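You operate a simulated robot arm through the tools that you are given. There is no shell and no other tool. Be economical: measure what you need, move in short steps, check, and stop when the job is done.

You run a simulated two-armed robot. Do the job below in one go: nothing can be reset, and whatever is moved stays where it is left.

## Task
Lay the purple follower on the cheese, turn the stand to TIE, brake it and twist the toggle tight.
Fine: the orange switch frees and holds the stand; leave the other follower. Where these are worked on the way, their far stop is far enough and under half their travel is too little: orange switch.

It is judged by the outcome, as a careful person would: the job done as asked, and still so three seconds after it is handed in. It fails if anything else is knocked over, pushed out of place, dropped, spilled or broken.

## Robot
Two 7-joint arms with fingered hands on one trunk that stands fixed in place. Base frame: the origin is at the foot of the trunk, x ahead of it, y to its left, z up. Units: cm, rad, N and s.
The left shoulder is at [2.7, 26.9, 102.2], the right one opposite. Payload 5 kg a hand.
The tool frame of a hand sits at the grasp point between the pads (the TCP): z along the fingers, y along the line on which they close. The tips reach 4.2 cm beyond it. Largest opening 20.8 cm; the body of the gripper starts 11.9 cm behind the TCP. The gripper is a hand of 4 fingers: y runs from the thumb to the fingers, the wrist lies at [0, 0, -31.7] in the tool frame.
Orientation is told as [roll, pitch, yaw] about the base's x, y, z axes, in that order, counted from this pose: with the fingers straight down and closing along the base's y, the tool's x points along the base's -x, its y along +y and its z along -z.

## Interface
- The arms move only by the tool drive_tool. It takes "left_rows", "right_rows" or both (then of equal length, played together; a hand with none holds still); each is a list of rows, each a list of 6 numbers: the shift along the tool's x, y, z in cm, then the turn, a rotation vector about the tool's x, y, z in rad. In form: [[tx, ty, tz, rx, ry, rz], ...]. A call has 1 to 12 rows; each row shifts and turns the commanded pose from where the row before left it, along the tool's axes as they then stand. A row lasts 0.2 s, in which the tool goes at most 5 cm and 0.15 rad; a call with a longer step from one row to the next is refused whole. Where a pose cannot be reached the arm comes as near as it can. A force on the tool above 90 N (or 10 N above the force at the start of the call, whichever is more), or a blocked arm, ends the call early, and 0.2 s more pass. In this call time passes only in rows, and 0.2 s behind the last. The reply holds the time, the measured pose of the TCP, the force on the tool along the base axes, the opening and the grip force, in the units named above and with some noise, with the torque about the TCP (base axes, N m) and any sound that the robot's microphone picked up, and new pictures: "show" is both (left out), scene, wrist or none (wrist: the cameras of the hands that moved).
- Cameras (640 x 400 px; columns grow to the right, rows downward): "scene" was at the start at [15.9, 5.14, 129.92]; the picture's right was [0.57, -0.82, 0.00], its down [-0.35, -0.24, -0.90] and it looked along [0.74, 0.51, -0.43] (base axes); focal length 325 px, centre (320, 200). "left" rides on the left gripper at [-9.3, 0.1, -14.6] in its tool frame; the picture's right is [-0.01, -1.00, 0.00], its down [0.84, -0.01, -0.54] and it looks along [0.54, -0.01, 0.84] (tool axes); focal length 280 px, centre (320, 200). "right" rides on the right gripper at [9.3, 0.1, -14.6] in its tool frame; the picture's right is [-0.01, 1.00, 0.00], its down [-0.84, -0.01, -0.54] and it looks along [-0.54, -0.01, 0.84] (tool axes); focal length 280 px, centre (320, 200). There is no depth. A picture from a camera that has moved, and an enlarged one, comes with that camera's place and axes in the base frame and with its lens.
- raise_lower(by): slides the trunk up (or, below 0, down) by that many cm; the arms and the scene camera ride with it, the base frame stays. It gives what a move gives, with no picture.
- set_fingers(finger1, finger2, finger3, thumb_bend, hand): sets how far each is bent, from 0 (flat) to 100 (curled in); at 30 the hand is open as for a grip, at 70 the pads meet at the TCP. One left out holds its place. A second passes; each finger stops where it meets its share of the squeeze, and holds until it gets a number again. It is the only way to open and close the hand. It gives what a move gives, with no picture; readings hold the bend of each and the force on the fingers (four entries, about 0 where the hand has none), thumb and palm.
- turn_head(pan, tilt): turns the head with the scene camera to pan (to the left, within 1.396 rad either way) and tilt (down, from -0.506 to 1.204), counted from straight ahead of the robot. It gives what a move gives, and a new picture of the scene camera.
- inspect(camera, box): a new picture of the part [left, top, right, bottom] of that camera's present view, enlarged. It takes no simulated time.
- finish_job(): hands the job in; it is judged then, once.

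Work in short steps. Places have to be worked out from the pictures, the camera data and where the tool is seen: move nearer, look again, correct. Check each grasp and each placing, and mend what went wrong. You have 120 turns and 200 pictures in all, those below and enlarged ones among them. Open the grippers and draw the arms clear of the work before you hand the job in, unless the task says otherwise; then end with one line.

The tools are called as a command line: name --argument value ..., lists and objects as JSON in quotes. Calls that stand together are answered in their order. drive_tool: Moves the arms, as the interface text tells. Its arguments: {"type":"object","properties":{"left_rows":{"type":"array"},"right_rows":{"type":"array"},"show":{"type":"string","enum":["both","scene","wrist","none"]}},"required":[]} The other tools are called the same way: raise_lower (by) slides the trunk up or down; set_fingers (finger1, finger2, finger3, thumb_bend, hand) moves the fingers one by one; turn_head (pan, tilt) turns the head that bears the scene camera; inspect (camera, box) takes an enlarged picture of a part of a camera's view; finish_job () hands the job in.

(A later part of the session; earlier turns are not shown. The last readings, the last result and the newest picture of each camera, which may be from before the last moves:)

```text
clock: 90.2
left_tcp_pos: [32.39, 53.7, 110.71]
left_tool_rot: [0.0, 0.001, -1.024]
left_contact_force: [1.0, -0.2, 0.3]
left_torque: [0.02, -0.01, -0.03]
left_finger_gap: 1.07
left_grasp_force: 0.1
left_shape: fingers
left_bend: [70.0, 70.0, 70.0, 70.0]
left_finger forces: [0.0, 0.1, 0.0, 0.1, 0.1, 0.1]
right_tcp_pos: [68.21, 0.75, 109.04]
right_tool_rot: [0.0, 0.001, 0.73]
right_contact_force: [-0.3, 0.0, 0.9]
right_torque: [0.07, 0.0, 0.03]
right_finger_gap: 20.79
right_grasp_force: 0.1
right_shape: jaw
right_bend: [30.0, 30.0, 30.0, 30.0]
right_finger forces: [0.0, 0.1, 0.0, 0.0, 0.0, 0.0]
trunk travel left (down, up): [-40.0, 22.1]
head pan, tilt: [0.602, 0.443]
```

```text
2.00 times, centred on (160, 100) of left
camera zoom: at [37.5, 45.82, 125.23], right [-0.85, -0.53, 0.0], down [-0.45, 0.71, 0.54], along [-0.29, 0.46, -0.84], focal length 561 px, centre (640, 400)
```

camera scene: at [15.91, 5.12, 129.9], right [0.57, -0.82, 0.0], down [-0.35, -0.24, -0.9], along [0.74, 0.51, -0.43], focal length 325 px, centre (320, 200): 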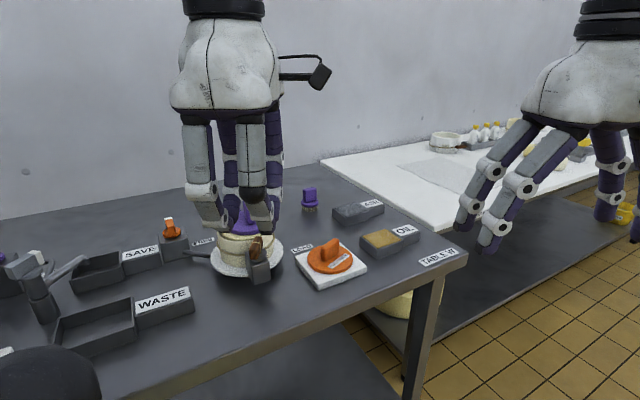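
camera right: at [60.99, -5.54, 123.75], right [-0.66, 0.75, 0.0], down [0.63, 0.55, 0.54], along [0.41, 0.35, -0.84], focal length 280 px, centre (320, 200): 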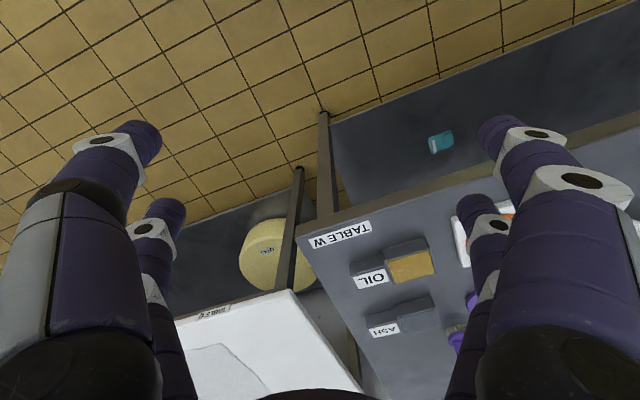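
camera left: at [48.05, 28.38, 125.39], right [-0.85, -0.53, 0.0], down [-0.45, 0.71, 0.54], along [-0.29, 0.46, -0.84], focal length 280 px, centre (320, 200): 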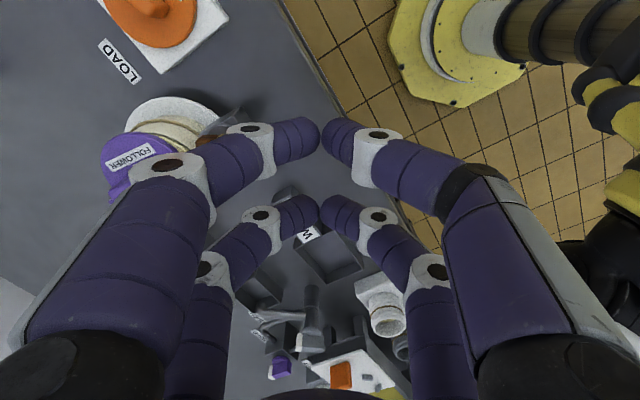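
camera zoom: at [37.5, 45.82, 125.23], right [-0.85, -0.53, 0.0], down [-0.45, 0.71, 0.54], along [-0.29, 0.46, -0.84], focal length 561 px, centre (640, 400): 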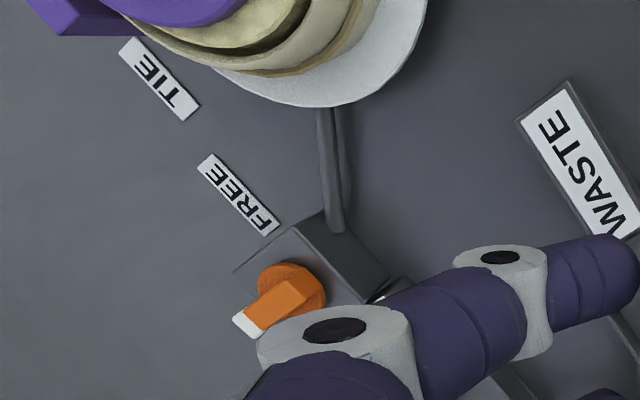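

The cord has pulled smooth and the toggle stays where I left it. The post shifted only about 1.6°. I'll go back to the same spot and see whether the toggle turns further or is at its stop.

drive_tool --left_rows '[[-4.3, 2.5, 0, 0, 0, 0], [-4.3, 2.5, 0, 0, 0, 0], [-4.3, 2.5, 0, 0, 0, 0], [-4.3, 2.5, 0, 0, 0, 0], [0, 0, 4, 0, 0, 0], [0, 0, 4, 0, 0, 0], [0, 0, 2, 0, 0, 0], [0, 0, 1.3, 0, 0, 0], [0, 0, 0, 0, 0, 0]]' --show "none"

inspect --camera "left" --box '[200, 80, 440, 230]'

```text
clock: 92.2
left_tcp_pos: [50.21, 43.78, 99.12]
left_tool_rot: [0.0, 0.0, -1.024]
left_contact_force: [0.1, 0.1, 0.4]
left_torque: [0.01, 0.0, -0.03]
left_finger_gap: 1.08
left_grasp_force: 0.0
left_shape: fingers
left_bend: [70.0, 70.0, 70.0, 70.0]
left_finger forces: [0.0, 0.1, 0.0, 0.0, 0.1, 0.0]
right_tcp_pos: [68.11, 0.7, 109.03]
right_tool_rot: [0.0, 0.0, 0.732]
right_contact_force: [0.3, 0.3, -0.3]
right_torque: [0.02, 0.01, 0.0]
right_finger_gap: 20.81
right_grasp_force: 0.1
right_shape: jaw
right_bend: [30.0, 30.0, 30.0, 30.0]
right_finger forces: [0.0, 0.0, 0.0, 0.1, 0.0, 0.0]
trunk travel left (down, up): [-40.0, 22.1]
head pan, tilt: [0.602, 0.443]
```

```text
2.67 times, centred on (320, 155) of left
camera zoom: at [55.2, 36.03, 113.64], right [-0.85, -0.53, 0.0], down [-0.45, 0.71, 0.54], along [-0.29, 0.46, -0.84], focal length 748 px, centre (320, 320)
```

zoom: 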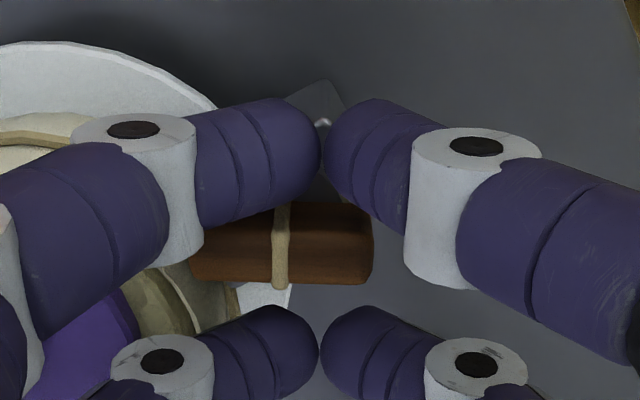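

The bar is caged again. I'll close the gap and orbit another 30°.

drive_tool --left_rows '[[0.4, 0, 0, 0, 0, 0], [0.22, 0.16, 0, 0, 0, 0.13], [0.22, 0.16, 0, 0, 0, 0.13], [0.22, 0.16, 0, 0, 0, 0.13], [0, 0, 0, 0, 0, 0]]' --show "none"

inspect --camera "left" --box '[200, 80, 440, 230]'

inspect --camera "scene" --box '[180, 180, 340, 280]'

```text
clock: 93.4
left_tcp_pos: [50.03, 45.09, 99.15]
left_tool_rot: [-0.001, 0.0, -1.415]
left_contact_force: [-2.1, -21.4, 7.3]
left_torque: [-0.52, 0.08, 0.31]
left_finger_gap: 1.15
left_grasp_force: 12.1
left_shape: fingers
left_bend: [70.0, 71.0, 69.0, 70.0]
left_finger forces: [0.0, 7.8, 0.1, 0.0, 17.7, 0.0]
right_tcp_pos: [68.17, 0.6, 108.99]
right_tool_rot: [0.0, -0.002, 0.73]
right_contact_force: [-0.7, 0.3, 0.4]
right_torque: [-0.02, 0.0, -0.01]
right_finger_gap: 20.82
right_grasp_force: 0.2
right_shape: jaw
right_bend: [30.0, 30.0, 30.0, 30.0]
right_finger forces: [0.0, 0.0, 0.1, 0.1, 0.0, 0.1]
trunk travel left (down, up): [-40.0, 22.1]
head pan, tilt: [0.602, 0.443]
```

```text
2.67 times, centred on (320, 155) of left
camera zoom: at [51.6, 35.94, 113.76], right [-0.99, -0.17, 0.0], down [-0.14, 0.83, 0.54], along [-0.09, 0.53, -0.84], focal length 748 px, centre (320, 320)
```

zoom: 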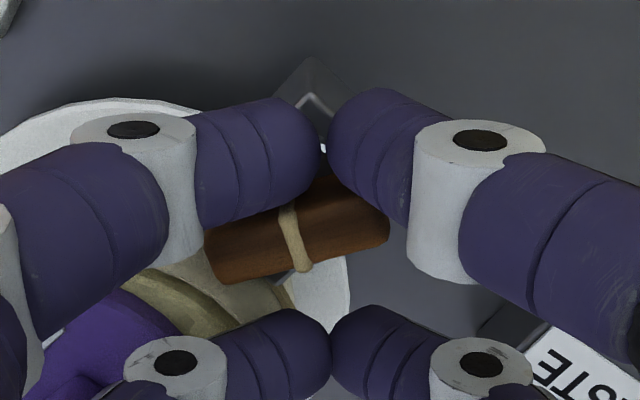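

```text
4.00 times, centred on (260, 230) of scene
camera zoom: at [15.86, 5.01, 129.94], right [0.57, -0.82, 0.0], down [-0.35, -0.24, -0.9], along [0.74, 0.51, -0.43], focal length 1299 px, centre (560, 80)
```

zoom: 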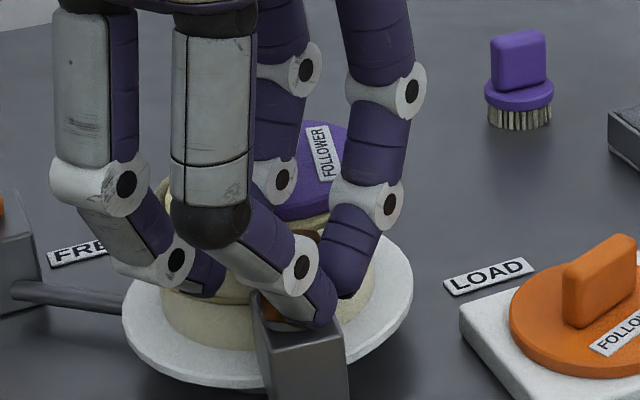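

The stand itself is being dragged clockwise, so the toggle is likely at or near its stop. I'll back off, lift and assess from above.

drive_tool --left_rows '[[-0.5, 0, 0, 0, 0, 0], [0, 0, -2, 0, 0, 0], [0, 0, -4, 0, 0, 0], [0, 0, -5, 0, 0, 0], [-3, 3, 0, 0, 0, 0], [-3, 3, 0, 0, 0, 0], [0, 0, 0, 0, 0, 0]]'

inspect --camera "scene" --box '[180, 180, 340, 280]'

```text
clock: 95.0
left_tcp_pos: [57.42, 39.98, 110.55]
left_tool_rot: [-0.001, 0.0, -1.414]
left_contact_force: [-0.3, 0.8, -0.5]
left_torque: [-0.01, 0.0, 0.03]
left_finger_gap: 1.08
left_grasp_force: 0.1
left_shape: fingers
left_bend: [70.0, 70.0, 70.0, 70.0]
left_finger forces: [0.0, 0.0, 0.0, 0.0, 0.1, 0.0]
right_tcp_pos: [68.01, 0.95, 109.03]
right_tool_rot: [-0.001, 0.0, 0.734]
right_contact_force: [0.3, 0.6, 0.7]
right_torque: [-0.07, 0.01, -0.03]
right_finger_gap: 20.78
right_grasp_force: 0.1
right_shape: jaw
right_bend: [30.0, 30.0, 30.0, 30.0]
right_finger forces: [0.0, 0.0, 0.0, 0.0, 0.0, 0.1]
trunk travel left (down, up): [-40.0, 22.1]
head pan, tilt: [0.602, 0.443]
camera scene: at [15.9, 5.16, 129.91], right [0.57, -0.82, 0.0], down [-0.35, -0.24, -0.9], along [0.74, 0.51, -0.43], focal length 325 px, centre (320, 200)
camera left: at [59.03, 30.91, 125.1], right [-0.99, -0.17, 0.0], down [-0.14, 0.83, 0.54], along [-0.09, 0.53, -0.84], focal length 280 px, centre (320, 200)
```

scene: 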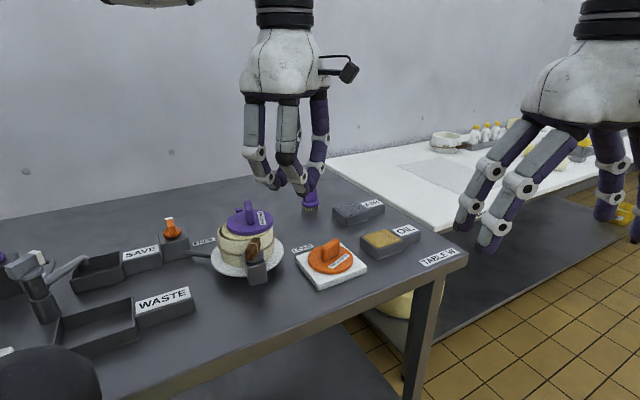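
left: 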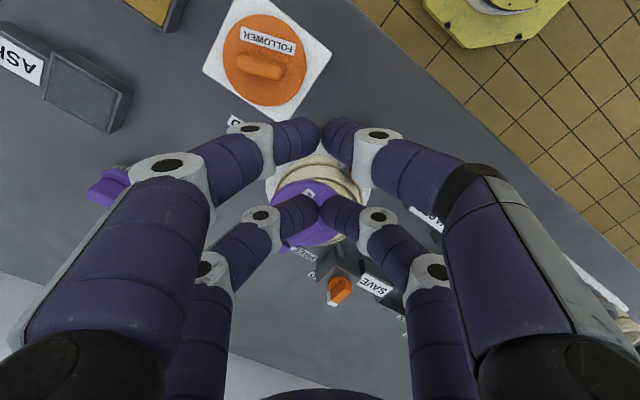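

```text
4.00 times, centred on (260, 230) of scene
camera zoom: at [15.9, 5.16, 129.91], right [0.57, -0.82, 0.0], down [-0.35, -0.24, -0.9], along [0.74, 0.51, -0.43], focal length 1299 px, centre (560, 80)
```

zoom: 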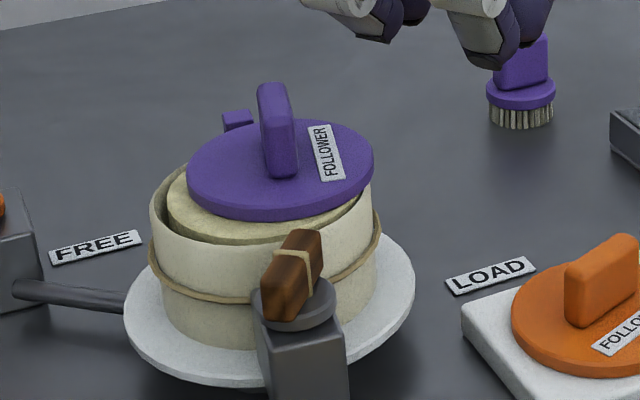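

The stand slipped about 6° clockwise under my one-sided push, and I'll restore that afterwards. For a last tightening push I'll use the leading finger pair from the outside, pushing nearly toward the stand centre, which loads the brake little. First I'll position and look.

drive_tool --left_rows '[[0, -3.7, 0, 0, 0, 0], [0, -3.7, 2, 0, 0, 0], [0, 0, 4, 0, 0, 0], [0, 0, 0, 0, 0, 0]]' --show "none"

inspect --camera "left" --box '[160, 80, 480, 280]'

inspect --camera "scene" --box '[180, 180, 340, 280]'

```text
clock: 96.0
left_tcp_pos: [49.67, 38.95, 104.61]
left_tool_rot: [0.0, 0.001, -1.416]
left_contact_force: [0.2, -0.5, 0.4]
left_torque: [0.0, 0.04, 0.01]
left_finger_gap: 1.05
left_grasp_force: 0.0
left_shape: fingers
left_bend: [70.0, 70.0, 70.0, 70.0]
left_finger forces: [0.1, 0.0, 0.0, 0.1, 0.0, 0.1]
right_tcp_pos: [68.14, 0.74, 109.07]
right_tool_rot: [0.0, 0.001, 0.732]
right_contact_force: [-0.2, 0.3, 0.7]
right_torque: [0.0, 0.0, -0.04]
right_finger_gap: 20.79
right_grasp_force: 0.1
right_shape: jaw
right_bend: [30.0, 30.0, 30.0, 30.0]
right_finger forces: [0.0, 0.1, 0.1, 0.1, 0.0, 0.0]
trunk travel left (down, up): [-40.0, 22.1]
head pan, tilt: [0.602, 0.443]
```

```text
2.00 times, centred on (320, 180) of left
camera zoom: at [51.34, 29.87, 119.04], right [-0.99, -0.17, 0.0], down [-0.14, 0.83, 0.54], along [-0.09, 0.53, -0.84], focal length 561 px, centre (320, 240)
```

zoom: 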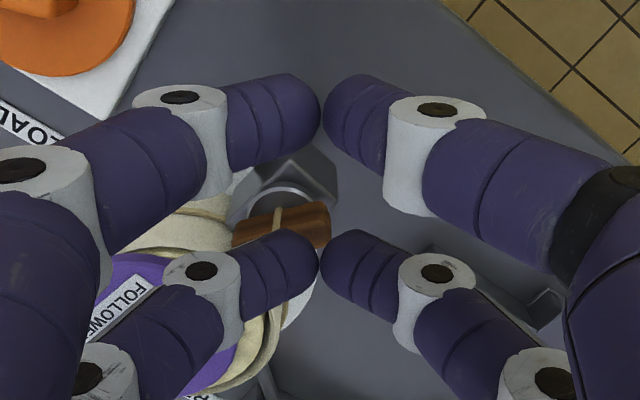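

```text
4.00 times, centred on (260, 230) of scene
camera zoom: at [15.87, 5.12, 129.94], right [0.57, -0.82, 0.0], down [-0.35, -0.24, -0.9], along [0.74, 0.51, -0.43], focal length 1299 px, centre (560, 80)
```

zoom: 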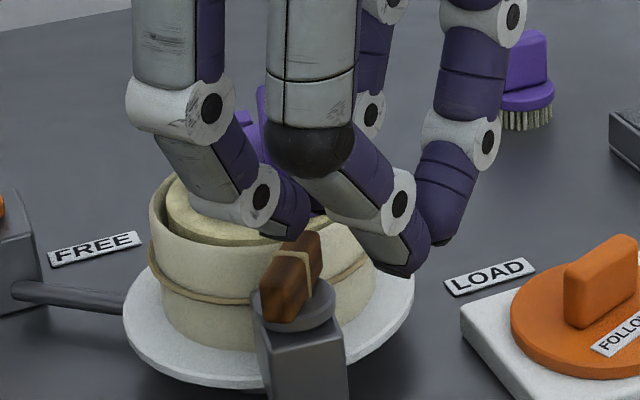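

The bar is at −159° and the pivot at (50.9, 44.2). The toggle has turned about 131° relative to its box. I'll back off 2.2 cm, lower outside the bar and look.

drive_tool --left_rows '[[-2.2, 0, 0, 0, 0, 0], [0, 0, 2.7, 0, 0, 0], [0, 0, 2.6, 0, 0, 0], [0, 0, 0, 0, 0, 0]]' --show "none"

inspect --camera "left" --box '[160, 80, 480, 280]'

```text
clock: 97.0
left_tcp_pos: [50.17, 36.42, 98.99]
left_tool_rot: [0.0, 0.0, -1.412]
left_contact_force: [-1.0, 0.1, 0.5]
left_torque: [0.0, 0.01, -0.01]
left_finger_gap: 1.08
left_grasp_force: 0.1
left_shape: fingers
left_bend: [70.0, 70.0, 70.0, 70.0]
left_finger forces: [0.0, 0.1, 0.0, 0.0, 0.0, 0.0]
right_tcp_pos: [68.11, 0.92, 109.05]
right_tool_rot: [0.0, 0.001, 0.732]
right_contact_force: [-0.3, 0.0, 0.0]
right_torque: [0.01, -0.01, 0.02]
right_finger_gap: 20.8
right_grasp_force: 0.1
right_shape: jaw
right_bend: [30.0, 30.0, 30.0, 30.0]
right_finger forces: [0.0, 0.1, 0.0, 0.1, 0.0, 0.1]
trunk travel left (down, up): [-40.0, 22.1]
head pan, tilt: [0.602, 0.443]
```

```text
2.00 times, centred on (320, 180) of left
camera zoom: at [51.74, 27.32, 113.63], right [-0.99, -0.17, 0.0], down [-0.14, 0.83, 0.54], along [-0.09, 0.53, -0.84], focal length 561 px, centre (320, 240)
```

zoom: 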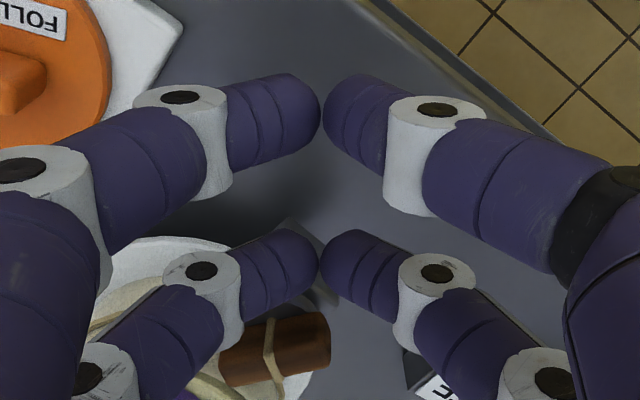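

The bar lies just ahead of the leading pair. I'll shift +0.5 in y and push forward slowly.

drive_tool --left_rows '[[0, 0.5, 0, 0, 0, 0], [0.5, 0, 0, 0, 0, 0], [0.4, 0, 0, 0, 0, 0], [0.3, 0, 0, 0, 0, 0], [0.3, 0, 0, 0, 0, 0], [0, 0, 0, 0, 0, 0]]' --show "none"

inspect --camera "left" --box '[160, 80, 480, 280]'

inspect --camera "scene" --box '[180, 180, 340, 280]'

```text
clock: 98.4
left_tcp_pos: [50.36, 37.86, 98.84]
left_tool_rot: [0.0, -0.001, -1.416]
left_contact_force: [0.0, -0.5, -0.1]
left_torque: [0.03, 0.02, 0.02]
left_finger_gap: 1.09
left_grasp_force: 0.0
left_shape: fingers
left_bend: [70.0, 70.0, 70.0, 70.0]
left_finger forces: [0.0, 0.0, 0.0, 0.0, 0.0, 0.0]
right_tcp_pos: [68.08, 0.78, 109.17]
right_tool_rot: [0.001, 0.0, 0.733]
right_contact_force: [-0.5, 0.4, 1.1]
right_torque: [0.01, -0.01, -0.01]
right_finger_gap: 20.79
right_grasp_force: 0.1
right_shape: jaw
right_bend: [30.0, 30.0, 30.0, 30.0]
right_finger forces: [0.0, 0.0, 0.1, 0.1, 0.0, 0.1]
trunk travel left (down, up): [-40.0, 22.1]
head pan, tilt: [0.602, 0.443]
```

```text
2.00 times, centred on (320, 180) of left
camera zoom: at [51.91, 28.77, 113.37], right [-0.99, -0.17, 0.0], down [-0.14, 0.83, 0.54], along [-0.09, 0.53, -0.84], focal length 561 px, centre (320, 240)
```

zoom: 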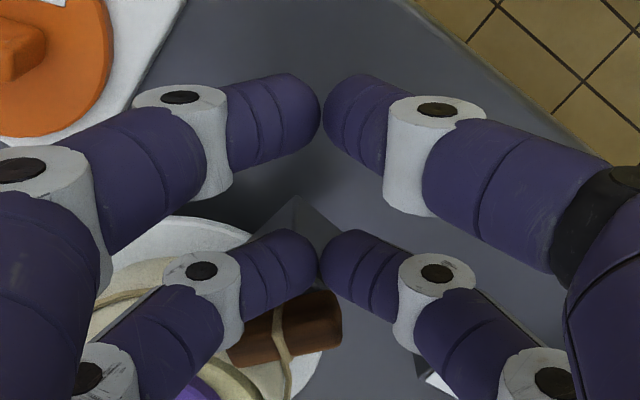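

```text
4.00 times, centred on (260, 230) of scene
camera zoom: at [15.9, 5.13, 129.92], right [0.57, -0.82, 0.0], down [-0.35, -0.24, -0.9], along [0.74, 0.51, -0.43], focal length 1299 px, centre (560, 80)
```

zoom: 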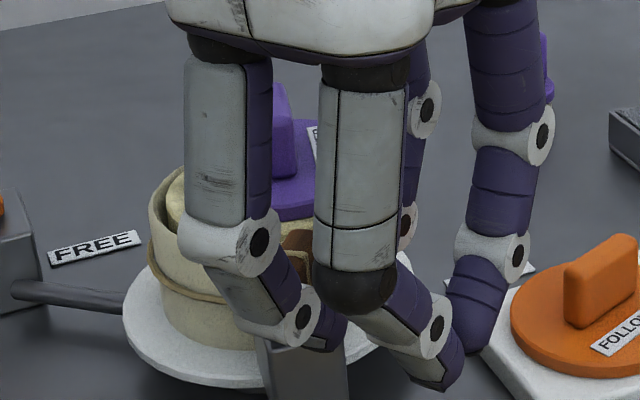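

No contact yet. I'll continue forward.

drive_tool --left_rows '[[0.4, 0, 0, 0, 0, 0], [0.3, 0, 0, 0, 0, 0], [0.3, 0, 0, 0, 0, 0], [0.3, 0, 0, 0, 0, 0], [0, 0, 0, 0, 0, 0]]' --show "none"

inspect --camera "left" --box '[160, 80, 480, 280]'

```text
clock: 99.6
left_tcp_pos: [49.95, 39.33, 98.85]
left_tool_rot: [-0.001, 0.0, -1.414]
left_contact_force: [-0.1, -7.1, 4.0]
left_torque: [-0.06, -0.05, 0.07]
left_finger_gap: 1.09
left_grasp_force: 4.8
left_shape: fingers
left_bend: [70.0, 70.0, 70.0, 70.0]
left_finger forces: [0.1, 4.6, 4.4, 0.0, 0.0, 0.0]
right_tcp_pos: [68.12, 0.75, 109.01]
right_tool_rot: [0.0, -0.002, 0.732]
right_contact_force: [-0.7, -0.3, 0.0]
right_torque: [-0.03, -0.02, 0.02]
right_finger_gap: 20.81
right_grasp_force: 0.0
right_shape: jaw
right_bend: [30.0, 30.0, 30.0, 30.0]
right_finger forces: [0.0, 0.0, 0.1, 0.1, 0.0, 0.0]
trunk travel left (down, up): [-40.0, 22.1]
head pan, tilt: [0.602, 0.443]
```

```text
2.00 times, centred on (320, 180) of left
camera zoom: at [51.58, 30.08, 113.43], right [-0.99, -0.17, 0.0], down [-0.14, 0.83, 0.54], along [-0.09, 0.53, -0.84], focal length 561 px, centre (320, 240)
```

zoom: 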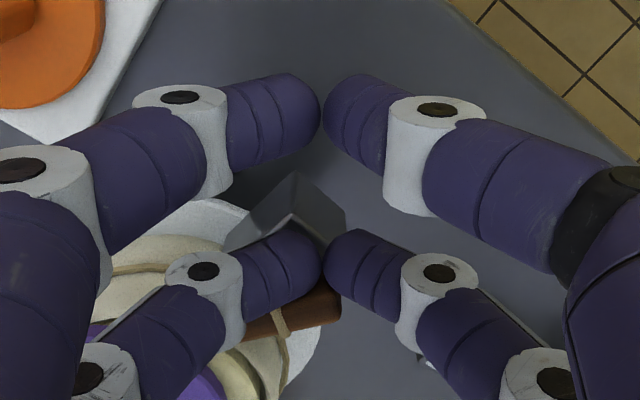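

Contact is made at about 7 N. I'll push another 0.9 cm.

drive_tool --left_rows '[[0.3, 0, 0, 0, 0, 0], [0.3, 0, 0, 0, 0, 0], [0.3, 0, 0, 0, 0, 0], [0, 0, 0, 0, 0, 0]]' --show "none"

inspect --camera "left" --box '[160, 80, 480, 280]'

inspect --camera "scene" --box '[180, 180, 340, 280]'

```text
clock: 100.6
left_tcp_pos: [49.72, 39.94, 98.93]
left_tool_rot: [-0.001, 0.0, -1.416]
left_contact_force: [-8.9, -34.3, -3.0]
left_torque: [-1.13, 0.33, 0.35]
left_finger_gap: 1.08
left_grasp_force: 17.6
left_shape: fingers
left_bend: [70.0, 70.0, 67.0, 70.0]
left_finger forces: [0.1, 27.8, 7.6, 0.0, 0.1, 0.0]
right_tcp_pos: [67.95, 0.61, 109.06]
right_tool_rot: [0.0, -0.002, 0.73]
right_contact_force: [-0.2, 0.6, -0.3]
right_torque: [0.01, 0.01, 0.0]
right_finger_gap: 20.79
right_grasp_force: 0.1
right_shape: jaw
right_bend: [30.0, 30.0, 30.0, 30.0]
right_finger forces: [0.1, 0.0, 0.1, 0.1, 0.0, 0.0]
trunk travel left (down, up): [-40.0, 22.1]
head pan, tilt: [0.602, 0.443]
```

```text
2.00 times, centred on (320, 180) of left
camera zoom: at [51.38, 30.81, 113.45], right [-0.99, -0.17, 0.0], down [-0.14, 0.83, 0.54], along [-0.09, 0.53, -0.84], focal length 561 px, centre (320, 240)
```

zoom: 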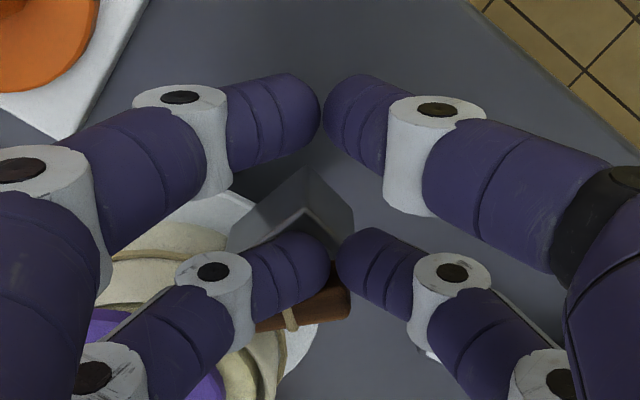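

```text
4.00 times, centred on (260, 230) of scene
camera zoom: at [15.85, 4.96, 129.93], right [0.57, -0.82, 0.0], down [-0.35, -0.24, -0.9], along [0.74, 0.51, -0.43], focal length 1299 px, centre (560, 80)
```

zoom: 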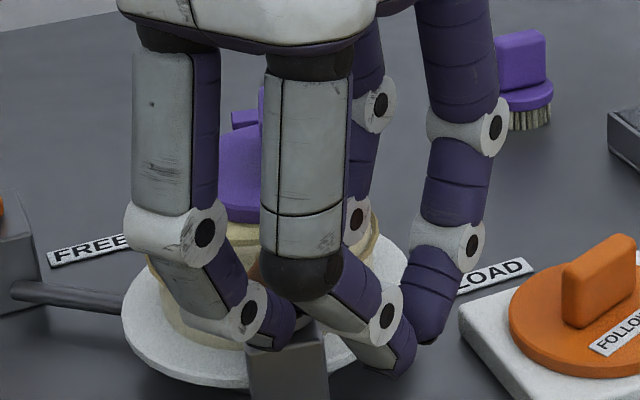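

34 N gives no further turn, so the toggle is at its stop, tight. I'll back off and lift, then go free the brake, restore the stand to TIE and brake again.

drive_tool --left_rows '[[-0.8, 0, 0, 0, 0, 0], [-1, 0, 0, 0, 0, 0], [0, 0, -4, 0, 0, 0], [0, 0, -5, 0, 0, 0], [0, 0, -2, 0, 0, 0], [0, -3, 0, 0, 0, 0], [0, 0, 0, 0, 0, 0]]' --show "none"

inspect --camera "left" --box '[160, 150, 480, 350]'

inspect --camera "scene" --box '[180, 180, 340, 280]'

```text
clock: 102.2
left_tcp_pos: [47.12, 37.76, 109.72]
left_tool_rot: [0.001, -0.001, -1.414]
left_contact_force: [0.3, -0.3, -0.9]
left_torque: [0.01, 0.0, -0.02]
left_finger_gap: 1.05
left_grasp_force: 0.0
left_shape: fingers
left_bend: [70.0, 70.0, 70.0, 70.0]
left_finger forces: [0.0, 0.0, 0.0, 0.0, 0.0, 0.0]
right_tcp_pos: [68.15, 0.78, 108.91]
right_tool_rot: [0.0, 0.0, 0.731]
right_contact_force: [-0.4, 0.5, -0.2]
right_torque: [0.01, -0.01, 0.04]
right_finger_gap: 20.78
right_grasp_force: 0.0
right_shape: jaw
right_bend: [30.0, 30.0, 30.0, 30.0]
right_finger forces: [0.1, 0.0, 0.1, 0.1, 0.0, 0.0]
trunk travel left (down, up): [-40.0, 22.1]
head pan, tilt: [0.602, 0.443]
```

```text
2.00 times, centred on (320, 250) of left
camera zoom: at [48.67, 28.58, 124.31], right [-0.99, -0.17, 0.0], down [-0.14, 0.83, 0.54], along [-0.09, 0.53, -0.84], focal length 561 px, centre (320, 100)
```

zoom: 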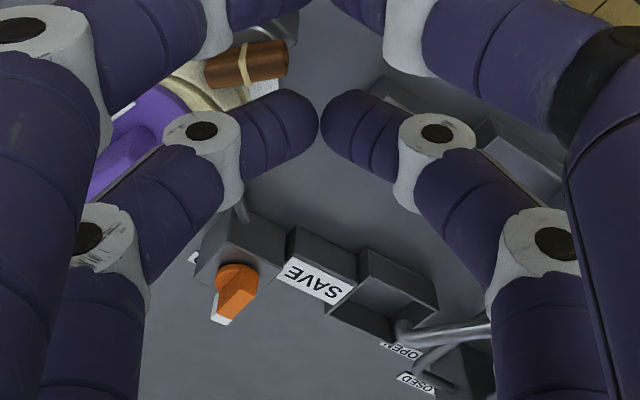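

```text
4.00 times, centred on (260, 230) of scene
camera zoom: at [15.9, 5.11, 129.9], right [0.57, -0.82, 0.0], down [-0.35, -0.24, -0.9], along [0.74, 0.51, -0.43], focal length 1299 px, centre (560, 80)
```

zoom: 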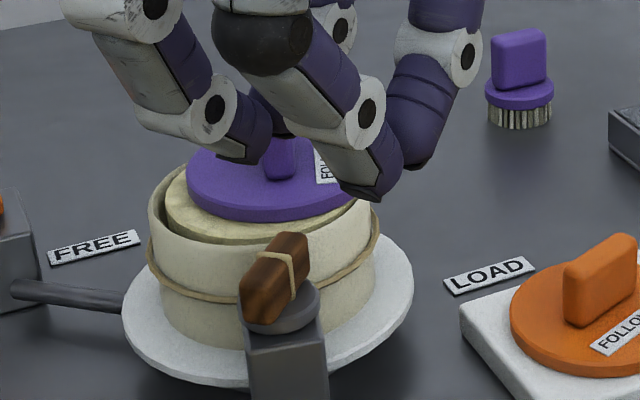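

The stand has slipped about 12° in total, while the toggle stayed fixed relative to its box, which confirms its stop. Now I'll move to the switch again.

drive_tool --left_rows '[[3.8, 0.85, 0, 0, 0, 0], [3.8, 0.85, 0, 0, 0, 0], [3.8, 0.85, 0, 0, 0, 0], [3.8, 0.85, 0, 0, 0, 0], [3.8, 0.85, 0, 0, 0, 0], [3.8, 0.85, 0, 0, 0, 0], [3.8, 0.85, 0, 0, 0, 0], [3.7, 0.85, 0, 0, 0, 0], [0, 0, 0, 0, 0, -0.145], [0, 0, 0, 0, 0, -0.145], [0, 0, 0, 0, 0, -0.145], [0, 0, 0, 0, 0, -0.145]]' --show "none"

set_fingers --hand "left" --finger1 57 --finger2 57 --finger3 57 --thumb_bend 57

drive_tool --left_rows '[[0, 0, 0, 0, 0, -0.145], [0, 0, 0, 0, 0, -0.145], [0, 0, 0, 0, 0, -0.145], [0, 0, 0, 0, 0, -0.145], [0, 0, 0, 0, 0, -0.145], [0, 0, 0, 0, 0, -0.145], [0, 0, 0, 0, 0, -0.145], [0, 0, 0, 0, 0, -0.145], [0, 0, 0, 0, 0, -0.145], [0, 0, 0, 0, 0, -0.145], [0, 0, 0, 0, 0, -0.145], [0, 0, 0, 0, 0, -0.145]]' --show "none"

drive_tool --left_rows '[[0, 0, 0, 0, 0, -0.14], [0, 0, 3, 0, 0, 0], [0, 0, 3, 0, 0, 0], [0, 0, 0, 0, 0, 0]]'

inspect --camera "left" --box '[200, 70, 440, 220]'

```text
clock: 104.8
left_tcp_pos: [49.2, 68.9, 109.88]
left_tool_rot: [0.0, 0.0, -0.831]
left_contact_force: [-0.5, 0.8, 0.3]
left_torque: [-0.01, -0.06, 0.01]
left_finger_gap: 1.06
left_grasp_force: 0.0
left_shape: fingers
left_bend: [70.0, 70.0, 70.0, 70.0]
left_finger forces: [0.0, 0.0, 0.1, 0.1, 0.0, 0.1]
right_tcp_pos: [68.09, 0.78, 109.02]
right_tool_rot: [0.001, 0.0, 0.732]
right_contact_force: [-0.1, -0.4, -0.2]
right_torque: [0.0, -0.05, 0.0]
right_finger_gap: 20.79
right_grasp_force: 0.1
right_shape: jaw
right_bend: [30.0, 30.0, 30.0, 30.0]
right_finger forces: [0.1, 0.1, 0.1, 0.0, 0.1, 0.1]
trunk travel left (down, up): [-40.0, 22.1]
head pan, tilt: [0.602, 0.443]
```

```text
clock: 105.8
left_tcp_pos: [49.22, 68.8, 109.82]
left_tool_rot: [0.0, -0.001, -0.835]
left_contact_force: [1.3, 0.3, -0.4]
left_torque: [-0.01, -0.01, 0.0]
left_finger_gap: 8.04
left_grasp_force: 0.0
left_shape: fingers
left_bend: [56.0, 56.0, 56.0, 56.0]
left_finger forces: [0.0, 0.0, 0.0, 0.0, 0.0, 0.0]
right_tcp_pos: [68.14, 0.79, 109.03]
right_tool_rot: [0.0, 0.0, 0.73]
right_contact_force: [0.0, 0.2, -0.1]
right_torque: [0.01, 0.0, 0.02]
right_finger_gap: 20.79
right_grasp_force: 0.0
right_shape: jaw
right_bend: [30.0, 30.0, 30.0, 30.0]
right_finger forces: [0.0, 0.1, 0.0, 0.0, 0.1, 0.1]
trunk travel left (down, up): [-40.0, 22.1]
head pan, tilt: [0.602, 0.443]
```

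```text
clock: 108.4
left_tcp_pos: [49.2, 68.93, 109.96]
left_tool_rot: [0.001, -0.001, 0.909]
left_contact_force: [-1.3, 0.0, -0.3]
left_torque: [0.01, -0.01, -0.02]
left_finger_gap: 8.05
left_grasp_force: 0.1
left_shape: fingers
left_bend: [56.0, 56.0, 56.0, 56.0]
left_finger forces: [0.0, 0.0, 0.0, 0.0, 0.1, 0.0]
right_tcp_pos: [68.04, 0.75, 109.09]
right_tool_rot: [0.0, -0.001, 0.731]
right_contact_force: [0.2, -1.1, 0.2]
right_torque: [-0.01, -0.02, -0.02]
right_finger_gap: 20.78
right_grasp_force: 0.1
right_shape: jaw
right_bend: [30.0, 30.0, 30.0, 30.0]
right_finger forces: [0.0, 0.0, 0.0, 0.1, 0.0, 0.0]
trunk travel left (down, up): [-40.0, 22.1]
head pan, tilt: [0.602, 0.443]
```

```text
clock: 109.4
left_tcp_pos: [48.9, 69.07, 103.84]
left_tool_rot: [-0.001, 0.0, 1.048]
left_contact_force: [0.4, 0.1, 0.9]
left_torque: [0.02, 0.01, 0.02]
left_finger_gap: 8.06
left_grasp_force: 0.1
left_shape: fingers
left_bend: [56.0, 56.0, 56.0, 56.0]
left_finger forces: [0.1, 0.0, 0.0, 0.0, 0.1, 0.0]
right_tcp_pos: [68.02, 0.82, 109.04]
right_tool_rot: [0.001, 0.0, 0.732]
right_contact_force: [0.1, 0.1, 0.2]
right_torque: [0.03, 0.0, -0.03]
right_finger_gap: 20.76
right_grasp_force: 0.0
right_shape: jaw
right_bend: [30.0, 30.0, 30.0, 30.0]
right_finger forces: [0.0, 0.1, 0.0, 0.0, 0.0, 0.1]
trunk travel left (down, up): [-40.0, 22.1]
head pan, tilt: [0.602, 0.443]
camera scene: at [15.88, 5.12, 129.93], right [0.57, -0.82, 0.0], down [-0.35, -0.24, -0.9], along [0.74, 0.51, -0.43], focal length 325 px, centre (320, 200)
camera left: at [53.58, 77.22, 118.4], right [0.87, -0.49, 0.0], down [-0.41, -0.74, 0.54], along [-0.26, -0.47, -0.84], focal length 280 px, centre (320, 200)
```

scene: 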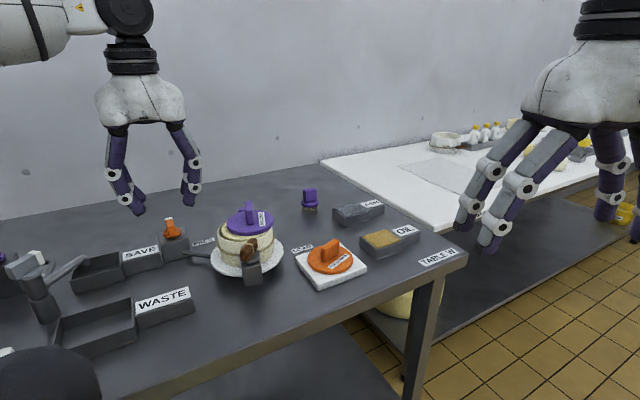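
left: 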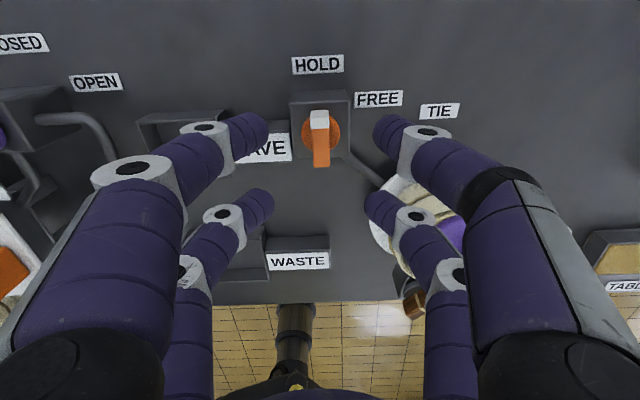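

```text
2.67 times, centred on (320, 145) of left
camera zoom: at [53.58, 77.22, 118.4], right [0.87, -0.49, 0.0], down [-0.41, -0.74, 0.54], along [-0.26, -0.47, -0.84], focal length 748 px, centre (320, 347)
```

zoom: 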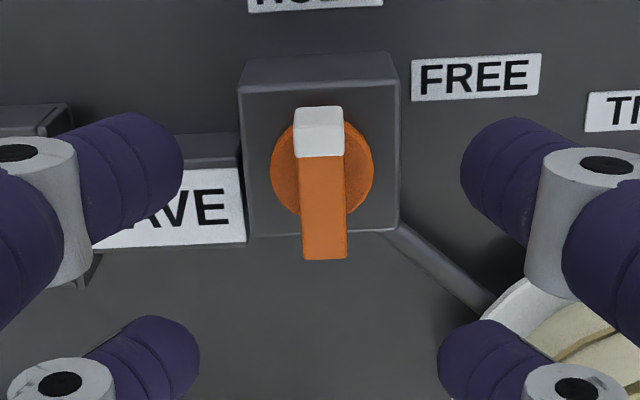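

Aligned with the bar. I'll descend, grip and turn to FREE.

drive_tool --left_rows '[[0, -0.05, 2, 0, 0, -0.04], [0, 0, 2, 0, 0, 0], [0, 0, 1.5, 0, 0, 0], [0, 0, 1.1, 0, 0, 0], [0, 0, 0, 0, 0, 0]]' --show "none"

set_fingers --hand "left" --finger1 73 --finger2 73 --finger3 73 --thumb_bend 73

drive_tool --left_rows '[[0, 0, 0, 0, 0, 0.14], [0, 0, 0, 0, 0, 0.14], [0, 0, 0, 0, 0, 0.14], [0, 0, 0, 0, 0, 0.14], [0, 0, 0, 0, 0, 0.14], [0, 0, 0, 0, 0, 0.14], [0, 0, 0, 0, 0, 0.14], [0, 0, 0, 0, 0, 0.14], [0, 0, 0, 0, 0, 0.12], [0, 0, 0, 0, 0, 0]]' --show "none"

inspect --camera "left" --box '[200, 70, 440, 220]'

```text
clock: 110.6
left_tcp_pos: [48.88, 68.91, 97.36]
left_tool_rot: [0.0, 0.0, 1.085]
left_contact_force: [0.2, 0.8, -0.2]
left_torque: [0.01, 0.01, 0.0]
left_finger_gap: 8.05
left_grasp_force: 0.2
left_shape: fingers
left_bend: [56.0, 56.0, 56.0, 56.0]
left_finger forces: [0.0, 0.1, 0.0, 0.0, 0.1, 0.0]
right_tcp_pos: [68.14, 0.88, 109.0]
right_tool_rot: [-0.001, 0.0, 0.731]
right_contact_force: [-0.1, 0.2, 0.5]
right_torque: [0.03, 0.01, 0.02]
right_finger_gap: 20.79
right_grasp_force: 0.1
right_shape: jaw
right_bend: [30.0, 30.0, 30.0, 30.0]
right_finger forces: [0.0, 0.0, 0.1, 0.0, 0.0, 0.1]
trunk travel left (down, up): [-40.0, 22.1]
head pan, tilt: [0.602, 0.443]
```

```text
clock: 111.6
left_tcp_pos: [48.96, 68.73, 97.14]
left_tool_rot: [0.0, 0.003, 1.085]
left_contact_force: [3.8, -4.3, -11.9]
left_torque: [-0.1, -0.11, -0.1]
left_finger_gap: 1.97
left_grasp_force: 15.3
left_shape: fingers
left_bend: [68.0, 71.0, 68.0, 69.0]
left_finger forces: [6.8, 5.8, 6.4, 0.0, 11.5, 0.0]
right_tcp_pos: [68.13, 0.76, 109.0]
right_tool_rot: [0.0, 0.001, 0.731]
right_contact_force: [-0.2, -0.4, -0.9]
right_torque: [0.01, -0.02, 0.01]
right_finger_gap: 20.81
right_grasp_force: 0.1
right_shape: jaw
right_bend: [30.0, 30.0, 30.0, 30.0]
right_finger forces: [0.1, 0.0, 0.1, 0.1, 0.1, 0.0]
trunk travel left (down, up): [-40.0, 22.1]
head pan, tilt: [0.602, 0.443]
```

```text
clock: 113.8
left_tcp_pos: [49.22, 68.86, 97.35]
left_tool_rot: [-0.002, -0.001, -0.155]
left_contact_force: [-4.3, -3.1, 7.2]
left_torque: [-0.07, 0.09, 0.03]
left_finger_gap: 0.71
left_grasp_force: 12.7
left_shape: fingers
left_bend: [71.0, 72.0, 66.0, 72.0]
left_finger forces: [7.7, 5.4, 12.3, 0.0, 0.0, 0.1]
right_tcp_pos: [68.02, 0.76, 109.08]
right_tool_rot: [-0.001, 0.0, 0.732]
right_contact_force: [0.3, 0.3, -0.2]
right_torque: [0.01, 0.02, -0.03]
right_finger_gap: 20.82
right_grasp_force: 0.0
right_shape: jaw
right_bend: [30.0, 30.0, 30.0, 30.0]
right_finger forces: [0.1, 0.0, 0.1, 0.1, 0.0, 0.1]
trunk travel left (down, up): [-40.0, 22.1]
head pan, tilt: [0.602, 0.443]
```

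```text
2.67 times, centred on (320, 145) of left
camera zoom: at [58.5, 67.59, 111.91], right [-0.14, -0.99, 0.0], down [-0.83, 0.12, 0.54], along [-0.53, 0.08, -0.84], focal length 748 px, centre (320, 347)
```

zoom: 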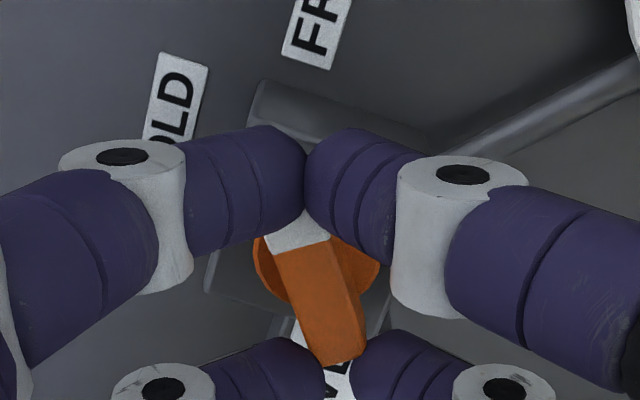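

The bar slipped short of FREE, at about +10°. I'll re-grip aligned with it and finish the turn.

set_fingers --hand "left" --finger1 58 --finger2 58 --finger3 58 --thumb_bend 58

drive_tool --left_rows '[[0.25, 0, 0, 0, 0, -0.13], [0, 0, 0, 0, 0, -0.13], [0, 0, 0, 0, 0, -0.08], [0, 0, 0, 0, 0, 0]]' --show "none"

set_fingers --hand "left" --finger1 73 --finger2 73 --finger3 73 --thumb_bend 73

inspect --camera "left" --box '[200, 70, 440, 220]'

drive_tool --left_rows '[[0, 0, 0, 0, 0, 0.13], [0, 0, 0, 0, 0, 0.13], [0, 0, 0, 0, 0, 0.1], [0, 0, 0, 0, 0, 0.1], [0, 0, 0, 0, 0, 0]]' --show "none"

inspect --camera "left" --box '[200, 70, 440, 220]'

```text
clock: 114.8
left_tcp_pos: [49.13, 69.0, 97.21]
left_tool_rot: [0.001, 0.001, -0.154]
left_contact_force: [0.0, -0.7, 0.4]
left_torque: [-0.02, 0.0, -0.02]
left_finger_gap: 7.52
left_grasp_force: 0.0
left_shape: fingers
left_bend: [57.0, 57.0, 57.0, 57.0]
left_finger forces: [0.0, 0.0, 0.1, 0.0, 0.1, 0.0]
right_tcp_pos: [68.09, 0.82, 108.98]
right_tool_rot: [0.001, 0.001, 0.73]
right_contact_force: [0.8, 0.0, -0.4]
right_torque: [-0.01, -0.04, -0.02]
right_finger_gap: 20.81
right_grasp_force: 0.0
right_shape: jaw
right_bend: [30.0, 30.0, 30.0, 30.0]
right_finger forces: [0.0, 0.0, 0.0, 0.0, 0.0, 0.1]
trunk travel left (down, up): [-40.0, 22.1]
head pan, tilt: [0.602, 0.443]
```

```text
clock: 115.8
left_tcp_pos: [48.87, 68.96, 97.26]
left_tool_rot: [0.0, 0.002, 0.186]
left_contact_force: [0.2, -0.2, -0.5]
left_torque: [-0.03, -0.02, -0.01]
left_finger_gap: 7.55
left_grasp_force: 0.0
left_shape: fingers
left_bend: [57.0, 57.0, 57.0, 57.0]
left_finger forces: [0.0, 0.1, 0.1, 0.0, 0.0, 0.0]
right_tcp_pos: [68.09, 0.82, 108.96]
right_tool_rot: [0.0, 0.0, 0.732]
right_contact_force: [1.0, 0.2, -0.2]
right_torque: [-0.01, 0.0, 0.0]
right_finger_gap: 20.76
right_grasp_force: 0.0
right_shape: jaw
right_bend: [30.0, 30.0, 30.0, 30.0]
right_finger forces: [0.1, 0.0, 0.0, 0.1, 0.1, 0.0]
trunk travel left (down, up): [-40.0, 22.1]
head pan, tilt: [0.602, 0.443]
```

```text
clock: 116.8
left_tcp_pos: [49.01, 68.87, 97.19]
left_tool_rot: [0.0, 0.002, 0.188]
left_contact_force: [-1.1, -4.7, -11.1]
left_torque: [-0.11, 0.01, 0.0]
left_finger_gap: 1.77
left_grasp_force: 15.1
left_shape: fingers
left_bend: [68.0, 68.0, 68.0, 69.0]
left_finger forces: [6.3, 6.2, 6.8, 0.0, 10.0, 0.0]
right_tcp_pos: [68.17, 0.81, 109.04]
right_tool_rot: [0.0, 0.0, 0.732]
right_contact_force: [-0.2, 0.8, -0.3]
right_torque: [0.01, 0.02, -0.03]
right_finger_gap: 20.75
right_grasp_force: 0.0
right_shape: jaw
right_bend: [30.0, 30.0, 30.0, 30.0]
right_finger forces: [0.0, 0.0, 0.0, 0.0, 0.0, 0.1]
trunk travel left (down, up): [-40.0, 22.1]
head pan, tilt: [0.602, 0.443]
```

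```text
2.67 times, centred on (320, 145) of left
camera zoom: at [58.23, 70.86, 111.69], right [0.2, -0.98, 0.0], down [-0.83, -0.17, 0.54], along [-0.53, -0.11, -0.84], focal length 748 px, centre (320, 347)
```

zoom: 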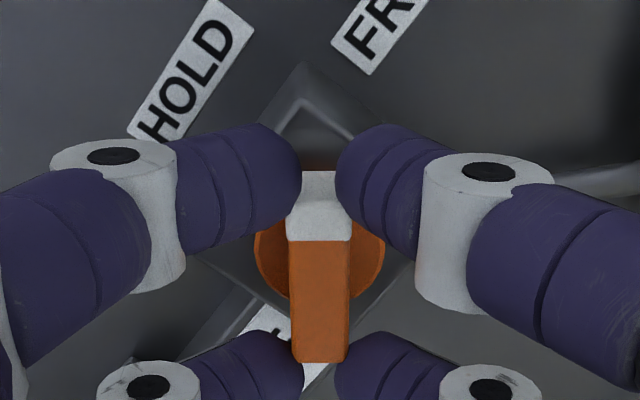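

```text
clock: 118.0
left_tcp_pos: [49.01, 68.87, 97.15]
left_tool_rot: [-0.001, 0.004, -0.274]
left_contact_force: [-3.9, -0.3, -15.6]
left_torque: [0.05, 0.13, 0.04]
left_finger_gap: 1.79
left_grasp_force: 14.2
left_shape: fingers
left_bend: [67.0, 68.0, 68.0, 69.0]
left_finger forces: [6.4, 7.2, 6.4, 0.1, 8.2, 0.1]
right_tcp_pos: [68.16, 0.85, 109.02]
right_tool_rot: [0.0, 0.001, 0.73]
right_contact_force: [-0.4, 0.4, -0.1]
right_torque: [-0.03, 0.0, 0.0]
right_finger_gap: 20.8
right_grasp_force: 0.0
right_shape: jaw
right_bend: [30.0, 30.0, 30.0, 30.0]
right_finger forces: [0.0, 0.1, 0.0, 0.1, 0.1, 0.0]
trunk travel left (down, up): [-40.0, 22.1]
head pan, tilt: [0.602, 0.443]
```

```text
2.67 times, centred on (320, 145) of left
camera zoom: at [58.12, 66.57, 111.74], right [-0.26, -0.97, 0.0], down [-0.81, 0.22, 0.54], along [-0.52, 0.14, -0.84], focal length 748 px, centre (320, 347)
```

zoom: 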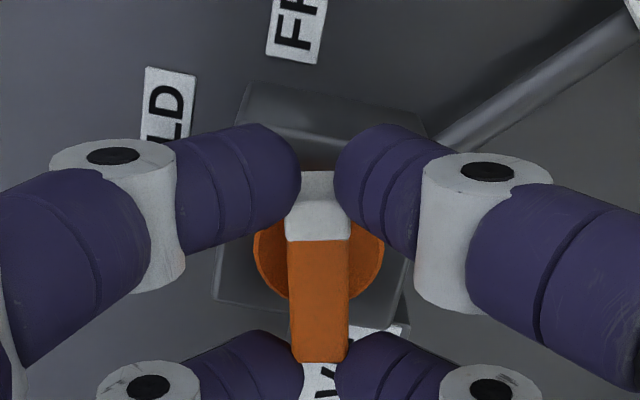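

It's now at −16° and still following, so the stop is further on. I'll continue.

drive_tool --left_rows '[[0, 0, 0, 0, 0, 0.13], [0, 0, 0, 0, 0, 0.13], [0, 0, 0, 0, 0, 0.13], [0, 0, 0, 0, 0, 0]]' --show "none"

inspect --camera "left" --box '[200, 70, 440, 220]'

```text
clock: 119.0
left_tcp_pos: [49.16, 68.78, 97.33]
left_tool_rot: [-0.001, -0.002, -0.664]
left_contact_force: [2.5, -5.4, -4.9]
left_torque: [-0.13, -0.09, 0.17]
left_finger_gap: 1.57
left_grasp_force: 13.6
left_shape: fingers
left_bend: [67.0, 71.0, 66.0, 71.0]
left_finger forces: [9.0, 3.8, 7.9, 0.0, 6.7, 0.0]
right_tcp_pos: [68.19, 0.74, 108.95]
right_tool_rot: [0.002, 0.0, 0.731]
right_contact_force: [0.5, -0.5, 0.2]
right_torque: [0.0, 0.0, 0.02]
right_finger_gap: 20.81
right_grasp_force: 0.1
right_shape: jaw
right_bend: [30.0, 30.0, 30.0, 30.0]
right_finger forces: [0.0, 0.1, 0.1, 0.0, 0.0, 0.0]
trunk travel left (down, up): [-40.0, 22.1]
head pan, tilt: [0.602, 0.443]
```

```text
2.67 times, centred on (320, 145) of left
camera zoom: at [56.51, 63.31, 111.83], right [-0.61, -0.8, 0.0], down [-0.67, 0.51, 0.54], along [-0.43, 0.33, -0.84], focal length 748 px, centre (320, 347)
```

zoom: 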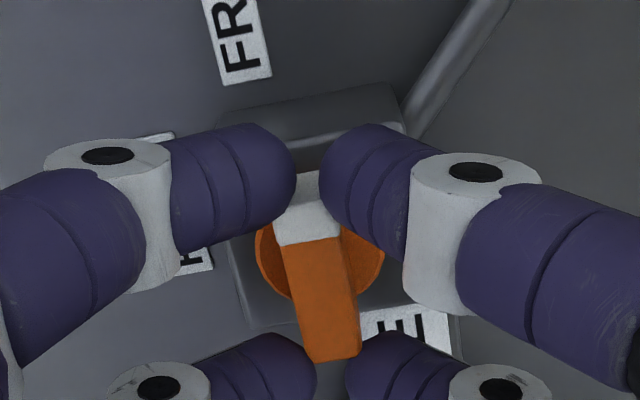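

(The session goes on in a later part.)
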